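You operate a simulated robot arm through the tools that you are given. There is no shell and no other tool. Be economical: measure what you need, move in short steps, check, and stop when the job is done.

You are at the controls of a simulated robot arm. One attempt, no reset.

## Task
Fetch the black filter cartridge and set it on top of the white mallet.

Only the result counts: the job must be done as asked and must still hold three seconds after the hand-in. Knocking over, shifting, dropping, spilling or breaking anything else fails it.

## Robot
A 6-joint arm with a two-finger parallel gripper, fixed in place. Base frame: the origin is at the foot of the arm, x ahead of it, y to its left, z up; the work surface is at about z = 0. Units: cm, degrees, N and s.
With the tool pointing down near the work surface it reaches from about 18 to 46 cm from the base axis. Its first joint turns from -70.0 to 70.0 degrees. Payload 1.9 kg.
The TCP is the grasp point between the finger pads, 2.3 cm short of the fingertips. In the tool frame z runs along the fingers and y along their closing line. Largest opening 9.4 cm; finger width 3.8, thickness 1; the body of the gripper, 5.4 by 9.6 cm, starts 3.9 cm behind the TCP.
Orientation is told as [roll, pitch, yaw] about the base's x, y, z axes, in that order, counted from this pose: with the fingers straight down and closing along the base's y, the tool's x points along the base's -x, its y along +y and its z along -z.

## Interface
- The arm moves only by the tool send_rows. Its argument "rows" is a list of rows, each an object (a shift or turn left out is 0, a gripper value left out holds the last) with "delta_pos": the shift along the base's x, y, z in units of 100 mm (1.0 is 100 mm), a list of three; "delta_rot": the turn, a rotation vector about the base's x, y, z in units of 60 degrees (1.0 is 60 degrees), a list of three; "gripper": the finger opening in cm, from 0 to 9.4. In form: [{"delta_pos": [x, y, z], "delta_rot": [ax, ay, az], "gripper": gripper}, ...]. A call has 1 to 8 rows; each row is the pose to reach, as a shift and turn from the pose commanded when the call began. A call with a number of a shift or a turn outside -1 to 1 is refused whole. Each row takes 0.2 s and may step no farther than 5 cm and 8.6 degrees from the row before; otherwise, or with a gripper value out of range, the whole call is refused. Where a pose cannot be reached the arm comes as near as it can. A force on the tool above 40 N (or 10 N above the force at the start of the call, whichever is more), or a blocked arm, ends the call early, and 0.2 s more pass. The fingers move at their own pace (about 10.8 cm/s each) and stop on an object; they squeeze with about 23 N. The grip force told is the motor's: it shows also when the fingers shut on nothing. Time passes only in rows, and 0.2 s behind the last, so rows that repeat a pose let the fingers close. The reply holds the time, the measured pose of the TCP, the force on the tool along the base axes, the opening and the grip force, in the units named above and with some noise.
- Cameras (640 x 400 px; columns grow to the right, rows downward): "scene" is fixed at [4.15, 29.86, 44.33]; the picture's right is [-0.89, -0.45, 0.00], its down [-0.18, 0.36, -0.91] and it looks along [0.41, -0.82, -0.41] (base axes); focal length 237 px, centre (320, 200). "wrist" rides on the gripper at [8.6, 1.6, -7.5] in the tool frame; the picture's right is [-0.18, 0.98, 0.00], its down [-0.58, -0.11, -0.81] and it looks along [-0.79, -0.15, 0.59] (tool axes); focal length 243 px, centre (320, 200). There is no depth. A picture from a camera that has moved, and an enlarged one, comes with that camera's place and axes in the base frame and with its lens.
- grab_frame(camera): a new picture of that camera. No time passes.
- zoom(camera, box): a new picture of the part [left, top, right, bottom] of that camera's present view, enlarged. No time passes.
- sign_off(): hands the job in; it is judged then, once.

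Work in short steps. Places have to be worked out from the pictures, the camera data and where the tool is seen: move nearer, look again, correct. Check each grasp and each placing, and mend what went wrong. You have 90 turns and 42 pictures in all, those below and enlarged ones among them. Open the gripper and draw the arm clear of the work before you hand the job in, unless the task says otherwise; then end with one line.

The tools are called as name(argument=value, ...) on one line, values as JSON. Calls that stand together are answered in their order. send_rows: Moves the arm, as the interface text tells. Its arguments: {"type":"object","properties":{"rows":{"type":"array","items":{"type":"object","properties":{"delta_pos":{"type":"array","items":{"type":"number"}},"delta_rot":{"type":"array","items":{"type":"number"}},"gripper":{"type":"number"}}}}},"required":["rows"]} The other tools are called the same way: grab_frame (camera) takes a picture; zoom (camera, box) takes an enlarged picture of a part of a camera's view; sign_off () hands the job in.

At the start:

```text
time: 0.0
tool_pos: [31.56, 1.66, 36.45]
orientation: [0.1, 0.0, 0.0]
ft_force: [0.4, 0.0, 0.4]
gripper_width: 9.37
grasp_force: 0.0
```

scene: 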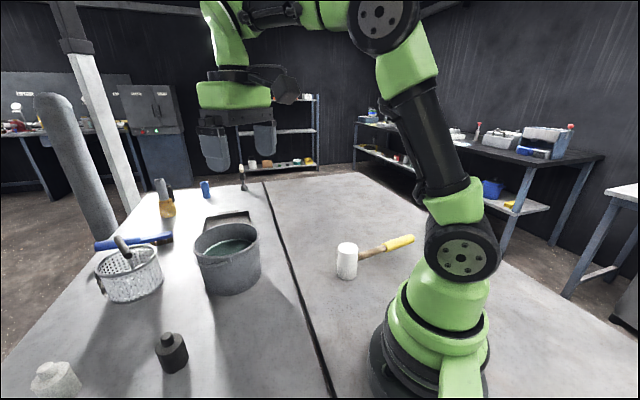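
wrist: 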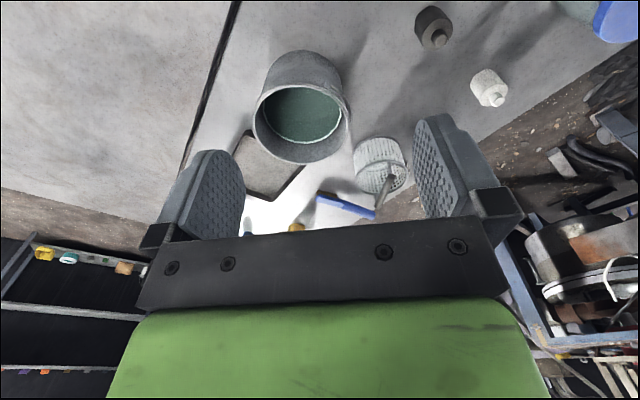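

The black cartridge looks to be near (38.5, 17), and the mallet head stands upright near (19.5, -17). I'll zoom in on both to get their sizes.

zoom(camera="scene", box=[130, 310, 226, 390])

zoom(camera="scene", box=[310, 220, 430, 295])

```text
5.00 times, centred on (178, 350) of scene
camera zoom: at [4.15, 29.86, 44.33], right [-0.89, -0.45, 0.0], down [-0.18, 0.36, -0.91], along [0.41, -0.82, -0.41], focal length 1186 px, centre (1030, -550)
```

zoom: 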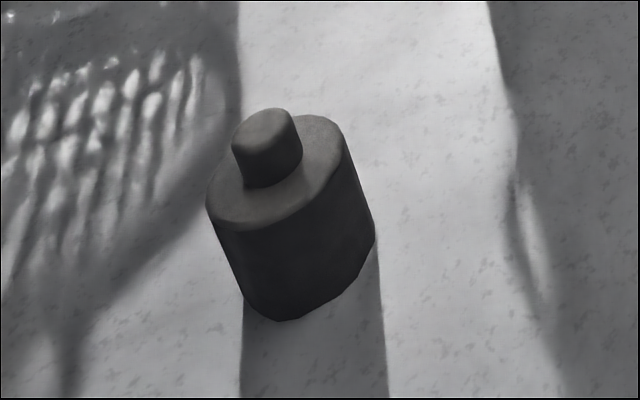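

```text
5.33 times, centred on (370, 258) of scene
camera zoom: at [4.15, 29.86, 44.33], right [-0.89, -0.45, 0.0], down [-0.18, 0.36, -0.91], along [0.41, -0.82, -0.41], focal length 1265 px, centre (53, -107)
```

zoom: 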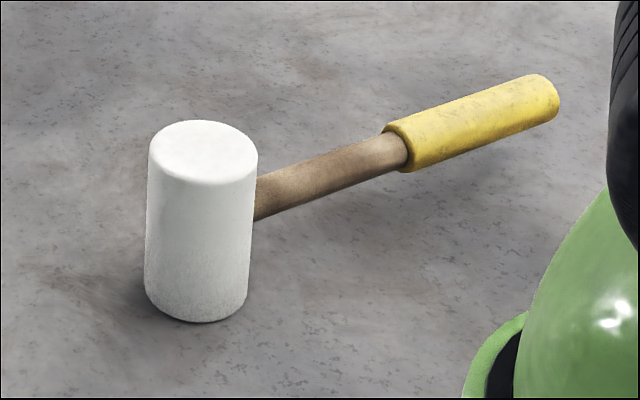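

Estimates: cartridge at (39.4, 17.0), body 5 cm tall and 5 cm across, with a knob up to about 7.3. Mallet head at (20.3, -18.4), top at about 8.4. I'll move over the cartridge first.

send_rows(rows=[{"delta_pos": [0.195, 0.25, -0.2], "gripper": 9.4}, {"delta_pos": [0.39, 0.5, -0.4]}, {"delta_pos": [0.585, 0.75, -0.6]}, {"delta_pos": [0.78, 1.0, -0.8]}, {"delta_pos": [0.78, 1.0, -1.0]}])

send_rows(rows=[{"delta_pos": [0, 0.27, -0.3]}, {"delta_pos": [0, 0.534, -0.6]}, {"delta_pos": [0, 0.534, -1.0]}, {"delta_pos": [0, 0.534, -1.0]}])

grab_frame(camera="wrist")

grab_frame(camera="scene")

```text
time: 1.2
tool_pos: [39.31, 11.64, 26.25]
orientation: [0.0, -0.1, 0.0]
ft_force: [0.0, -0.3, 0.5]
gripper_width: 9.42
grasp_force: 0.1
```

```text
time: 2.2
tool_pos: [39.17, 17.0, 16.15]
orientation: [0.0, 0.0, 0.0]
ft_force: [-0.3, -0.6, -0.5]
gripper_width: 9.39
grasp_force: 0.1
```

```text
37 pictures are left
camera wrist: at [30.45, 18.63, 23.67], right [0.18, 0.98, 0.0], down [0.58, -0.11, 0.81], along [0.79, -0.15, -0.59], focal length 243 px, centre (320, 200)
```

wrist: 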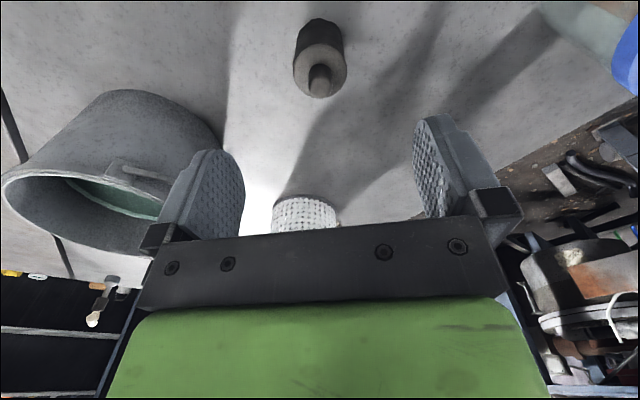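

```text
36 pictures are left
```

scene: 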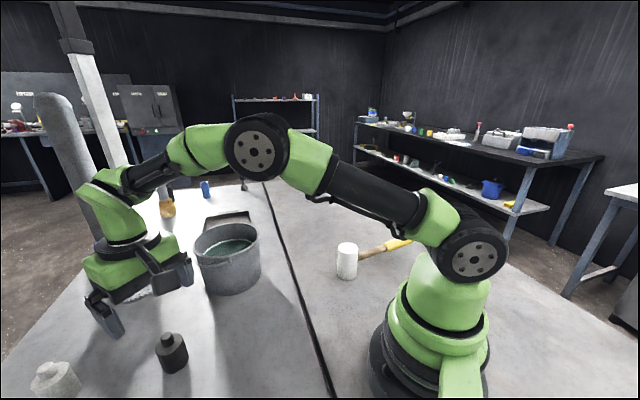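

The wrist view puts the cartridge axis at about (39.1, 17.0), directly under the TCP. The bucket is well clear, so I'll descend with the fingers open.

send_rows(rows=[{"delta_pos": [0, 0, -0.3]}, {"delta_pos": [0, 0, -0.6]}, {"delta_pos": [0, 0, -0.8]}, {"delta_pos": [0, 0, -0.8]}])

grab_frame(camera="wrist")

zoom(camera="scene", box=[82, 275, 242, 375])

```text
time: 3.2
tool_pos: [39.31, 17.01, 8.31]
orientation: [0.0, -0.1, 0.0]
ft_force: [0.0, 0.7, 0.1]
gripper_width: 9.39
grasp_force: 0.1
```

```text
35 pictures are left
camera wrist: at [30.78, 18.65, 15.82], right [0.18, 0.98, 0.0], down [0.58, -0.11, 0.81], along [0.79, -0.15, -0.59], focal length 243 px, centre (320, 200)
```

wrist: 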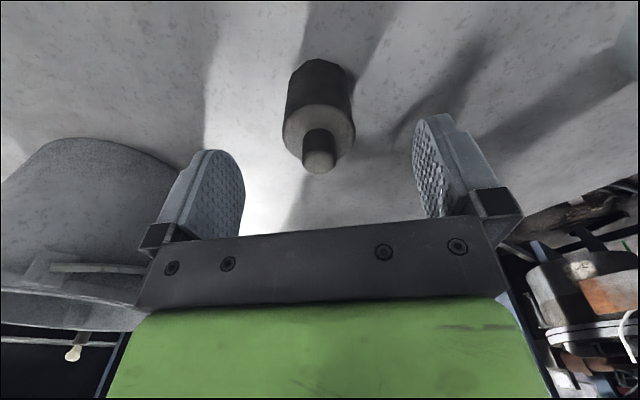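

```text
4.00 times, centred on (162, 325) of scene
camera zoom: at [4.15, 29.86, 44.33], right [-0.89, -0.45, 0.0], down [-0.18, 0.36, -0.91], along [0.41, -0.82, -0.41], focal length 949 px, centre (952, -300)
```

zoom: 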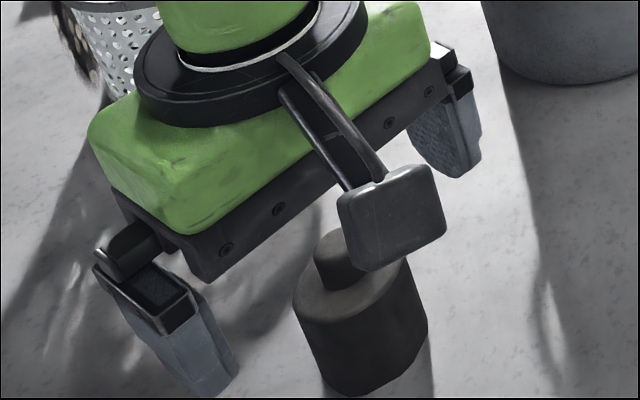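

The measured axis is still (39.15, 17.05) with the knob top at about 7.4. I'll descend to z≈4.3 and close.

send_rows(rows=[{"delta_pos": [-0.01, 0, -0.2]}, {"delta_pos": [-0.01, 0, -0.4]}, {"delta_pos": [-0.01, 0, -0.4]}, {"delta_pos": [-0.01, 0, -0.4], "gripper": 3}, {"delta_pos": [-0.01, 0, -0.4], "gripper": 3}, {"delta_pos": [-0.01, 0, -0.4], "gripper": 3}, {"delta_pos": [-0.01, 0, -0.4], "gripper": 3}])

grab_frame(camera="wrist")

```text
time: 4.8
tool_pos: [39.38, 16.93, 4.41]
orientation: [0.0, 0.0, 0.0]
ft_force: [-0.5, 0.3, 0.7]
gripper_width: 4.06
grasp_force: 23.0
```

```text
33 pictures are left
camera wrist: at [30.7, 18.52, 11.97], right [0.18, 0.98, 0.0], down [0.58, -0.11, 0.81], along [0.79, -0.15, -0.59], focal length 243 px, centre (320, 200)
```

wrist: 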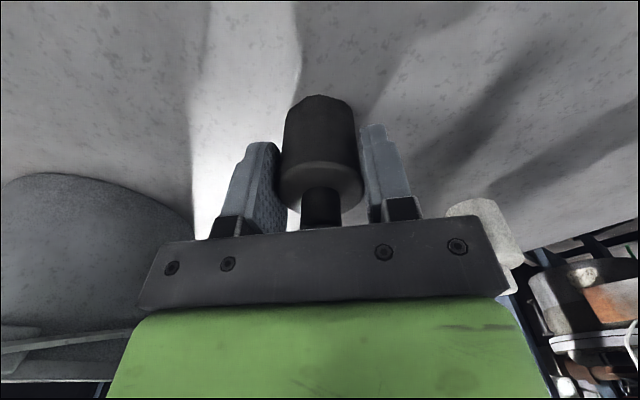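

The grip holds at 4.06 cm and 23 N. I'll lift straight up and check.

send_rows(rows=[{"delta_pos": [0, 0, 0.15]}, {"delta_pos": [0, 0, 0.4]}, {"delta_pos": [0, 0, 0.7]}, {"delta_pos": [0, 0, 1.0]}])

send_rows(rows=[{"delta_pos": [-0.1, -0.1, 0.3]}, {"delta_pos": [-0.2, -0.25, 0.6]}, {"delta_pos": [-0.4, -0.55, 0.8]}, {"delta_pos": [-0.6, -0.85, 0.9]}, {"delta_pos": [-0.7, -1.0, 0.9]}])

grab_frame(camera="wrist")

```text
time: 5.8
tool_pos: [39.17, 17.13, 14.43]
orientation: [0.1, 0.0, 0.1]
ft_force: [-0.5, 0.5, -1.9]
gripper_width: 4.07
grasp_force: 22.8
```

```text
time: 7.0
tool_pos: [32.25, 7.19, 23.48]
orientation: [-0.1, 0.0, 0.0]
ft_force: [0.0, -0.4, -1.4]
gripper_width: 4.08
grasp_force: 22.6
```

```text
32 pictures are left
camera wrist: at [23.59, 8.67, 31.03], right [0.18, 0.98, 0.0], down [0.58, -0.11, 0.81], along [0.79, -0.15, -0.59], focal length 243 px, centre (320, 200)
```

wrist: 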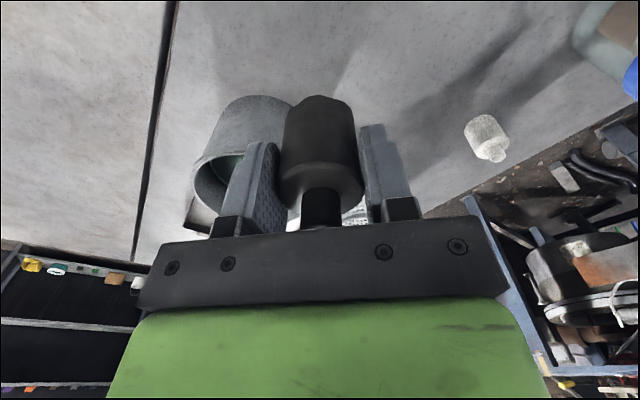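

The cartridge is held upright. I'll carry it toward the mallet at z≈23.

send_rows(rows=[{"delta_pos": [-0.1, -0.3, 0]}, {"delta_pos": [-0.2, -0.65, 0]}, {"delta_pos": [-0.3, -1.0, 0]}, {"delta_pos": [-0.3, -1.0, 0]}])

send_rows(rows=[{"delta_pos": [-0.15, -0.3, 0]}, {"delta_pos": [-0.3, -0.65, 0]}, {"delta_pos": [-0.45, -1.0, 0]}, {"delta_pos": [-0.45, -1.0, 0]}])

grab_frame(camera="scene")

grab_frame(camera="wrist")

```text
time: 8.0
tool_pos: [29.24, -2.95, 23.4]
orientation: [0.0, 0.0, 0.1]
ft_force: [0.9, -0.9, -0.4]
gripper_width: 4.08
grasp_force: 22.9
```

```text
time: 9.0
tool_pos: [24.7, -13.15, 23.26]
orientation: [-0.1, -0.1, 0.1]
ft_force: [0.1, 0.2, -0.5]
gripper_width: 4.06
grasp_force: 23.2
```

```text
31 pictures are left
```

scene: 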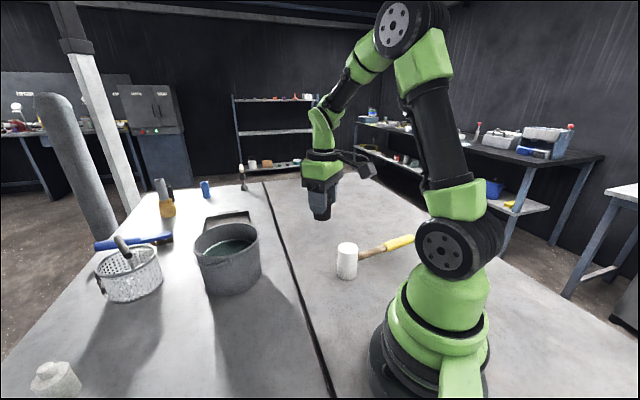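

```text
30 pictures are left
camera wrist: at [16.1, -11.52, 30.75], right [0.18, 0.98, 0.0], down [0.58, -0.11, 0.81], along [0.79, -0.15, -0.59], focal length 243 px, centre (320, 200)
```

wrist: 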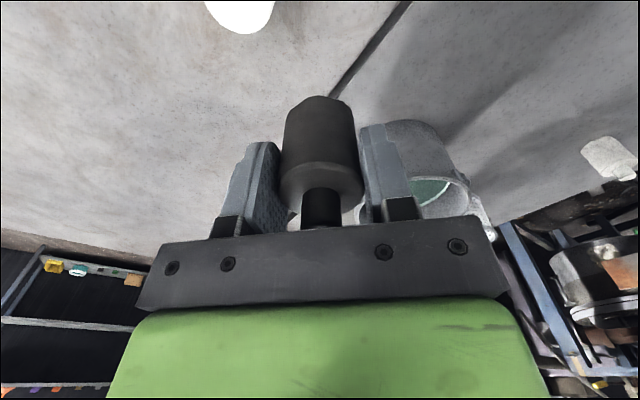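

The mallet top, partly visible at the wrist view's upper edge, fits (20.5, -18.4, 8.4). I'll move above it and look again.

send_rows(rows=[{"delta_pos": [-0.21, -0.26, -0.1]}, {"delta_pos": [-0.42, -0.525, -0.3]}, {"delta_pos": [-0.42, -0.525, -0.3]}, {"delta_pos": [-0.42, -0.525, -0.3]}])

grab_frame(camera="wrist")

zoom(camera="scene", box=[280, 195, 440, 295])

```text
time: 10.0
tool_pos: [20.49, -18.4, 20.36]
orientation: [0.0, 0.0, 0.2]
ft_force: [-0.6, 0.2, -0.9]
gripper_width: 4.05
grasp_force: 23.5
```

```text
29 pictures are left
camera wrist: at [11.87, -16.8, 27.84], right [0.18, 0.98, 0.0], down [0.58, -0.11, 0.81], along [0.79, -0.15, -0.59], focal length 243 px, centre (320, 200)
```

wrist: 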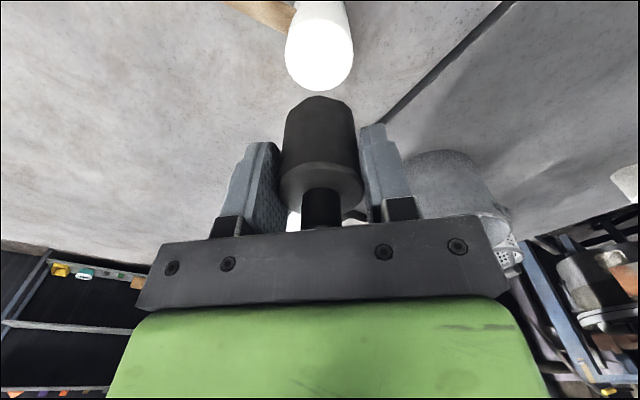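

```text
4.00 times, centred on (360, 245) of scene
camera zoom: at [4.15, 29.86, 44.33], right [-0.89, -0.45, 0.0], down [-0.18, 0.36, -0.91], along [0.41, -0.82, -0.41], focal length 949 px, centre (160, 20)
```

zoom: 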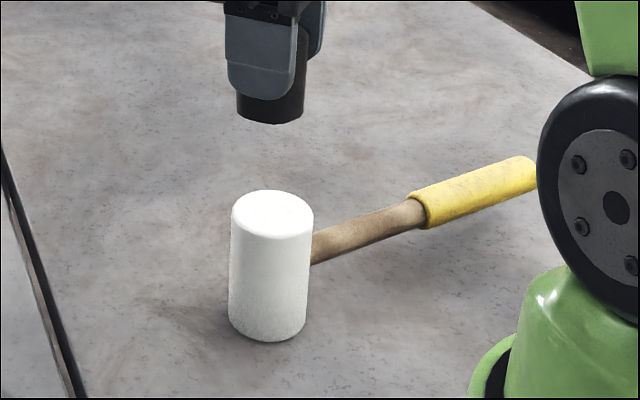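

The top is centred at about (20.3, -18.4), aligned with the held cartridge. I'll descend to about 1.5 cm above it and check.

send_rows(rows=[{"delta_pos": [0, 0, -0.3]}, {"delta_pos": [0, 0, -0.6]}, {"delta_pos": [0, 0, -0.6]}, {"delta_pos": [0, 0, -0.6]}])

grab_frame(camera="wrist")

zoom(camera="scene", box=[300, 215, 412, 285])

```text
time: 11.0
tool_pos: [20.54, -18.26, 14.29]
orientation: [0.0, 0.0, 0.0]
ft_force: [-0.1, 0.6, -0.9]
gripper_width: 4.08
grasp_force: 23.1
```

```text
27 pictures are left
camera wrist: at [11.93, -16.68, 21.86], right [0.18, 0.98, 0.0], down [0.58, -0.11, 0.81], along [0.79, -0.15, -0.59], focal length 243 px, centre (320, 200)
```

wrist: 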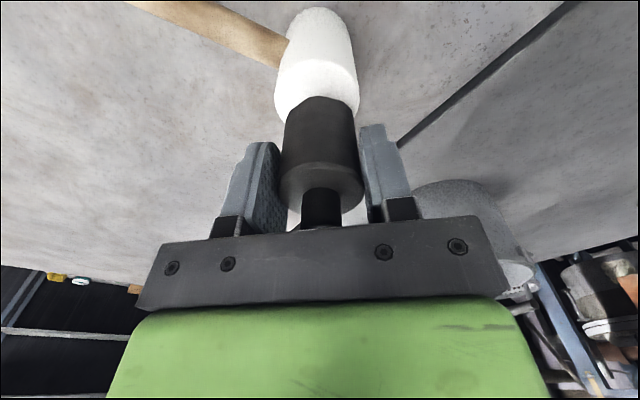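

```text
5.71 times, centred on (356, 250) of scene
camera zoom: at [4.15, 29.86, 44.33], right [-0.89, -0.45, 0.0], down [-0.18, 0.36, -0.91], along [0.41, -0.82, -0.41], focal length 1355 px, centre (114, -86)
```

zoom: 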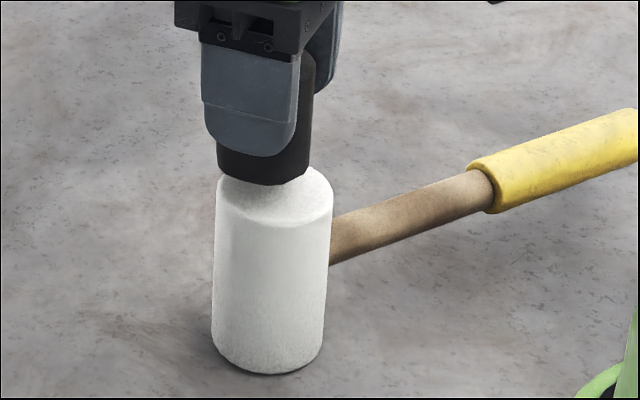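

In the scene view the cartridge sits about 0.5 cm left of the mallet axis (+x, +y), and the wrist view agrees slightly. I'll correct by (-0.4, -0.25), lower by 0.8 and look.

send_rows(rows=[{"delta_pos": [-0.04, -0.025, 0]}, {"delta_pos": [-0.04, -0.025, -0.08]}, {"delta_pos": [-0.04, -0.025, -0.08]}])

zoom(camera="wrist", box=[220, 0, 420, 125])

zoom(camera="scene", box=[300, 215, 412, 285])

```text
time: 11.8
tool_pos: [20.13, -18.54, 13.6]
orientation: [0.0, 0.0, 0.1]
ft_force: [-0.2, -0.4, -1.9]
gripper_width: 4.08
grasp_force: 22.8
```

```text
3.20 times, centred on (320, 62) of wrist
camera zoom: at [11.47, -16.91, 21.08], right [0.18, 0.98, 0.0], down [0.58, -0.11, 0.81], along [0.79, -0.15, -0.59], focal length 776 px, centre (320, 640)
```

zoom: 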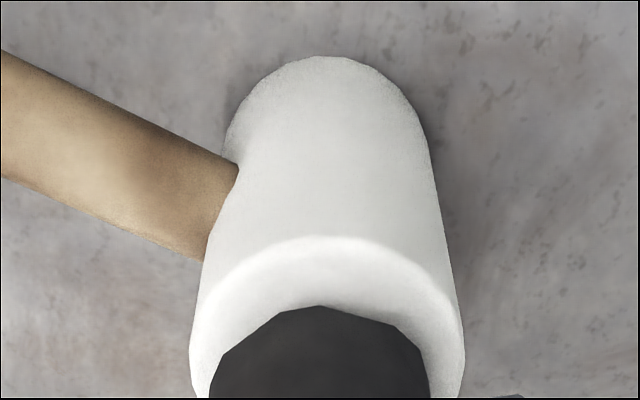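

```text
5.71 times, centred on (356, 250) of scene
camera zoom: at [4.15, 29.86, 44.33], right [-0.89, -0.45, 0.0], down [-0.18, 0.36, -0.91], along [0.41, -0.82, -0.41], focal length 1355 px, centre (114, -86)
```

zoom: 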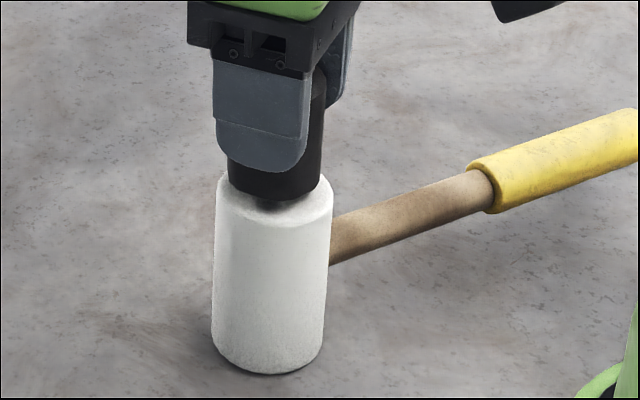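

The scene view is now centred, with about 0.7–1 cm of gap left. I'll lower another 0.6 and look.

send_rows(rows=[{"delta_pos": [0, 0, -0.03]}, {"delta_pos": [0, 0, -0.06]}, {"delta_pos": [0, 0, -0.06]}])

zoom(camera="wrist", box=[220, 20, 420, 145])

zoom(camera="scene", box=[316, 225, 380, 265])

```text
time: 12.6
tool_pos: [20.22, -18.46, 12.98]
orientation: [0.0, 0.1, 0.0]
ft_force: [0.0, -1.0, -0.4]
gripper_width: 4.08
grasp_force: 23.3
```

```text
3.20 times, centred on (320, 82) of wrist
camera zoom: at [11.51, -16.9, 20.47], right [0.18, 0.98, 0.0], down [0.58, -0.11, 0.81], along [0.79, -0.15, -0.59], focal length 776 px, centre (320, 576)
```

zoom: 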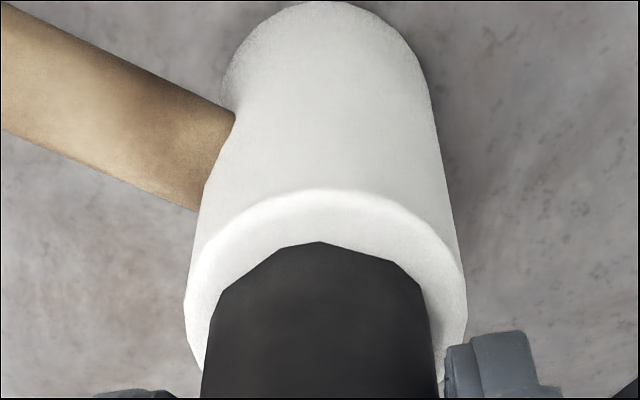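

```text
10.00 times, centred on (348, 245) of scene
camera zoom: at [4.15, 29.86, 44.33], right [-0.89, -0.45, 0.0], down [-0.18, 0.36, -0.91], along [0.41, -0.82, -0.41], focal length 2372 px, centre (40, -250)
```

zoom: 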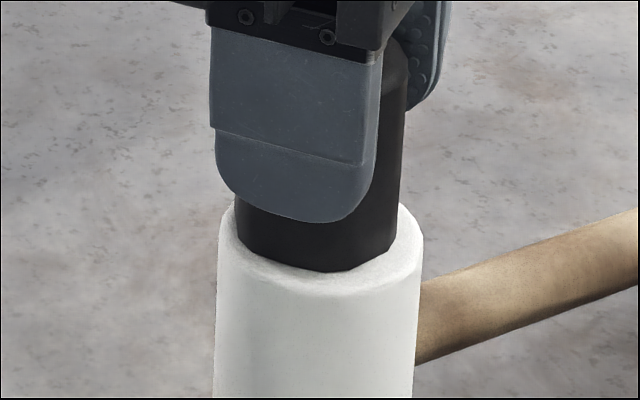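

The offset is now within about 0.2 cm, with a small gap left. I'll nudge by (-0.1, +0.1) and lower in small steps, watching the force.

send_rows(rows=[{"delta_pos": [-0.01, 0.01, -0.01]}, {"delta_pos": [-0.01, 0.01, -0.02]}, {"delta_pos": [-0.01, 0.01, -0.03]}, {"delta_pos": [-0.01, 0.01, -0.03]}])

send_rows(rows=[{"delta_pos": [0, 0, -0.01]}, {"delta_pos": [0, 0, -0.01]}])

zoom(camera="wrist", box=[220, 20, 420, 145])

zoom(camera="scene", box=[316, 225, 380, 265])

```text
time: 13.6
tool_pos: [20.17, -18.54, 12.65]
orientation: [-0.1, -0.1, 0.1]
ft_force: [3.5, 0.6, 19.1]
gripper_width: 4.07
grasp_force: 22.7
```

```text
time: 14.2
tool_pos: [20.18, -18.39, 12.49]
orientation: [-0.1, -0.1, 0.0]
ft_force: [3.9, -5.2, 20.0]
gripper_width: 4.07
grasp_force: 22.9
```

```text
3.20 times, centred on (320, 82) of wrist
camera zoom: at [11.39, -16.82, 20.11], right [0.18, 0.98, 0.0], down [0.58, -0.11, 0.81], along [0.79, -0.15, -0.59], focal length 776 px, centre (320, 576)
```

zoom: 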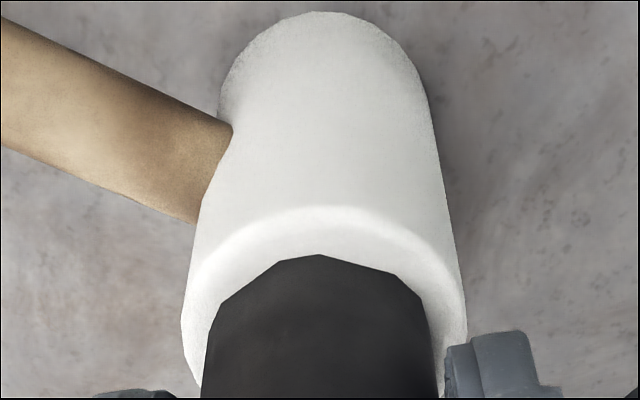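

```text
10.00 times, centred on (348, 245) of scene
camera zoom: at [4.14, 29.86, 44.33], right [-0.89, -0.45, 0.0], down [-0.18, 0.36, -0.91], along [0.41, -0.82, -0.41], focal length 2372 px, centre (40, -250)
```

zoom: 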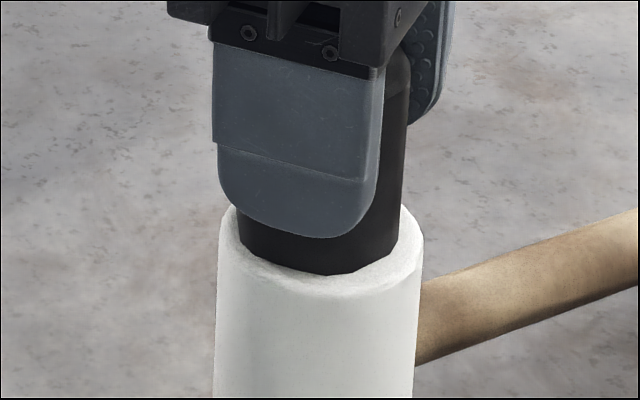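

Contact is made: 20 N upward, and the cartridge is seated inside the rim. I'll ease off 0.1 cm to relieve the push, then open.

send_rows(rows=[{"delta_pos": [0, 0, 0.01]}, {"delta_pos": [0, 0, 0.01]}])

send_rows(rows=[{"gripper": 4.6}, {"gripper": 6}, {"gripper": 8}, {"gripper": 8}, {"gripper": 8}])

zoom(camera="wrist", box=[160, 0, 480, 200])

zoom(camera="scene", box=[300, 205, 396, 265])

```text
time: 14.8
tool_pos: [20.09, -18.32, 12.6]
orientation: [0.2, 0.1, 0.0]
ft_force: [3.4, -2.0, 3.9]
gripper_width: 4.07
grasp_force: 22.8
```

```text
time: 16.0
tool_pos: [20.04, -18.37, 12.7]
orientation: [0.0, 0.0, 0.0]
ft_force: [-0.3, -0.1, 0.2]
gripper_width: 8.02
grasp_force: 0.1
```

```text
2.00 times, centred on (320, 100) of wrist
camera zoom: at [11.37, -16.81, 20.2], right [0.18, 0.98, 0.0], down [0.58, -0.11, 0.81], along [0.79, -0.15, -0.59], focal length 485 px, centre (320, 400)
```

zoom: 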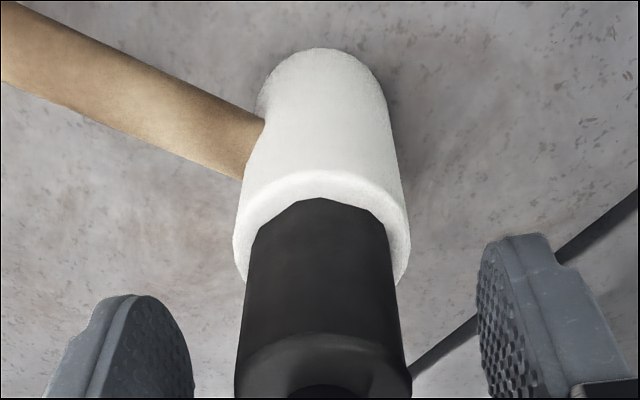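

```text
6.67 times, centred on (348, 235) of scene
camera zoom: at [4.15, 29.86, 44.33], right [-0.89, -0.45, 0.0], down [-0.18, 0.36, -0.91], along [0.41, -0.82, -0.41], focal length 1581 px, centre (133, -33)
```

zoom: 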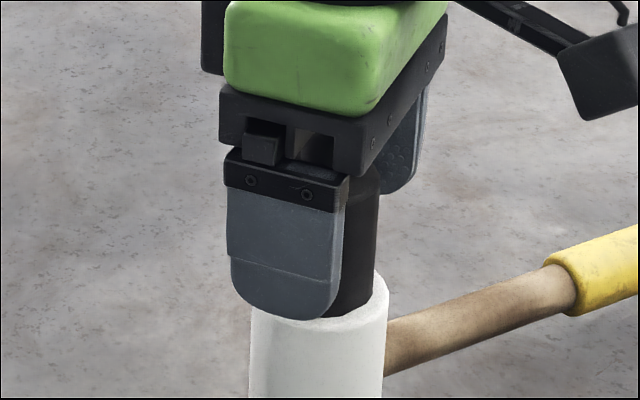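

The cartridge is released and standing. I'll retreat straight up, then back off and verify.

send_rows(rows=[{"delta_pos": [0, 0, 0.1]}, {"delta_pos": [0, 0, 0.3]}, {"delta_pos": [0, 0, 0.65]}, {"delta_pos": [0, 0, 1.0]}])

send_rows(rows=[{"delta_pos": [0.1, 0.1, 0.3]}, {"delta_pos": [0.3, 0.3, 0.6]}, {"delta_pos": [0.5, 0.6, 0.7]}, {"delta_pos": [0.6, 0.9, 0.7]}, {"delta_pos": [0.6, 0.9, 0.7]}])

zoom(camera="scene", box=[300, 195, 428, 290])

grab_frame(camera="scene")

```text
time: 17.0
tool_pos: [20.01, -18.46, 22.91]
orientation: [-0.1, 0.0, -0.1]
ft_force: [0.8, 0.2, -0.1]
gripper_width: 8.0
grasp_force: 0.0
```

```text
time: 18.2
tool_pos: [26.06, -9.3, 29.68]
orientation: [-0.1, 0.0, -0.1]
ft_force: [0.0, 0.2, -0.8]
gripper_width: 8.0
grasp_force: 0.0
```

```text
4.21 times, centred on (364, 242) of scene
camera zoom: at [4.15, 29.86, 44.33], right [-0.89, -0.45, 0.0], down [-0.18, 0.36, -0.91], along [0.41, -0.82, -0.41], focal length 999 px, centre (135, 21)
```

zoom: 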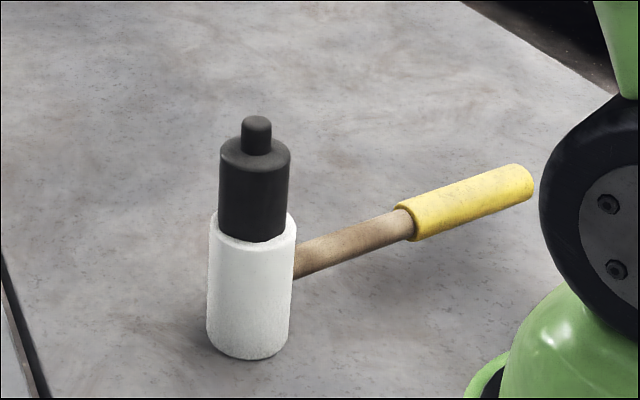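

```text
16 pictures are left
```

scene: 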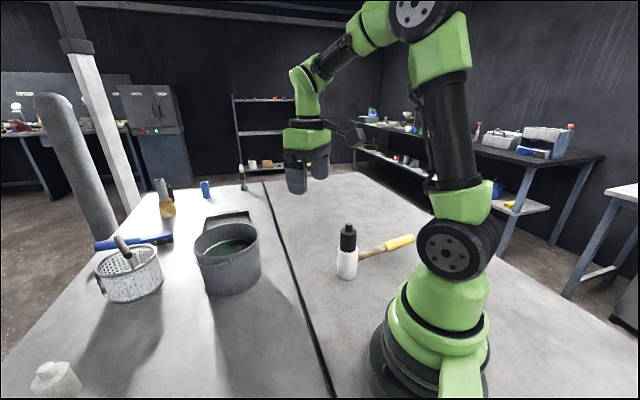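

The cartridge stands upright and centred on the mallet head. Nothing else has moved and the arm is clear, so I'm handing in.

sign_off()

```text
The job is handed in.
```

The black filter cartridge is standing upright on top of the white mallet's head, and nothing else on the table appears to have moved.
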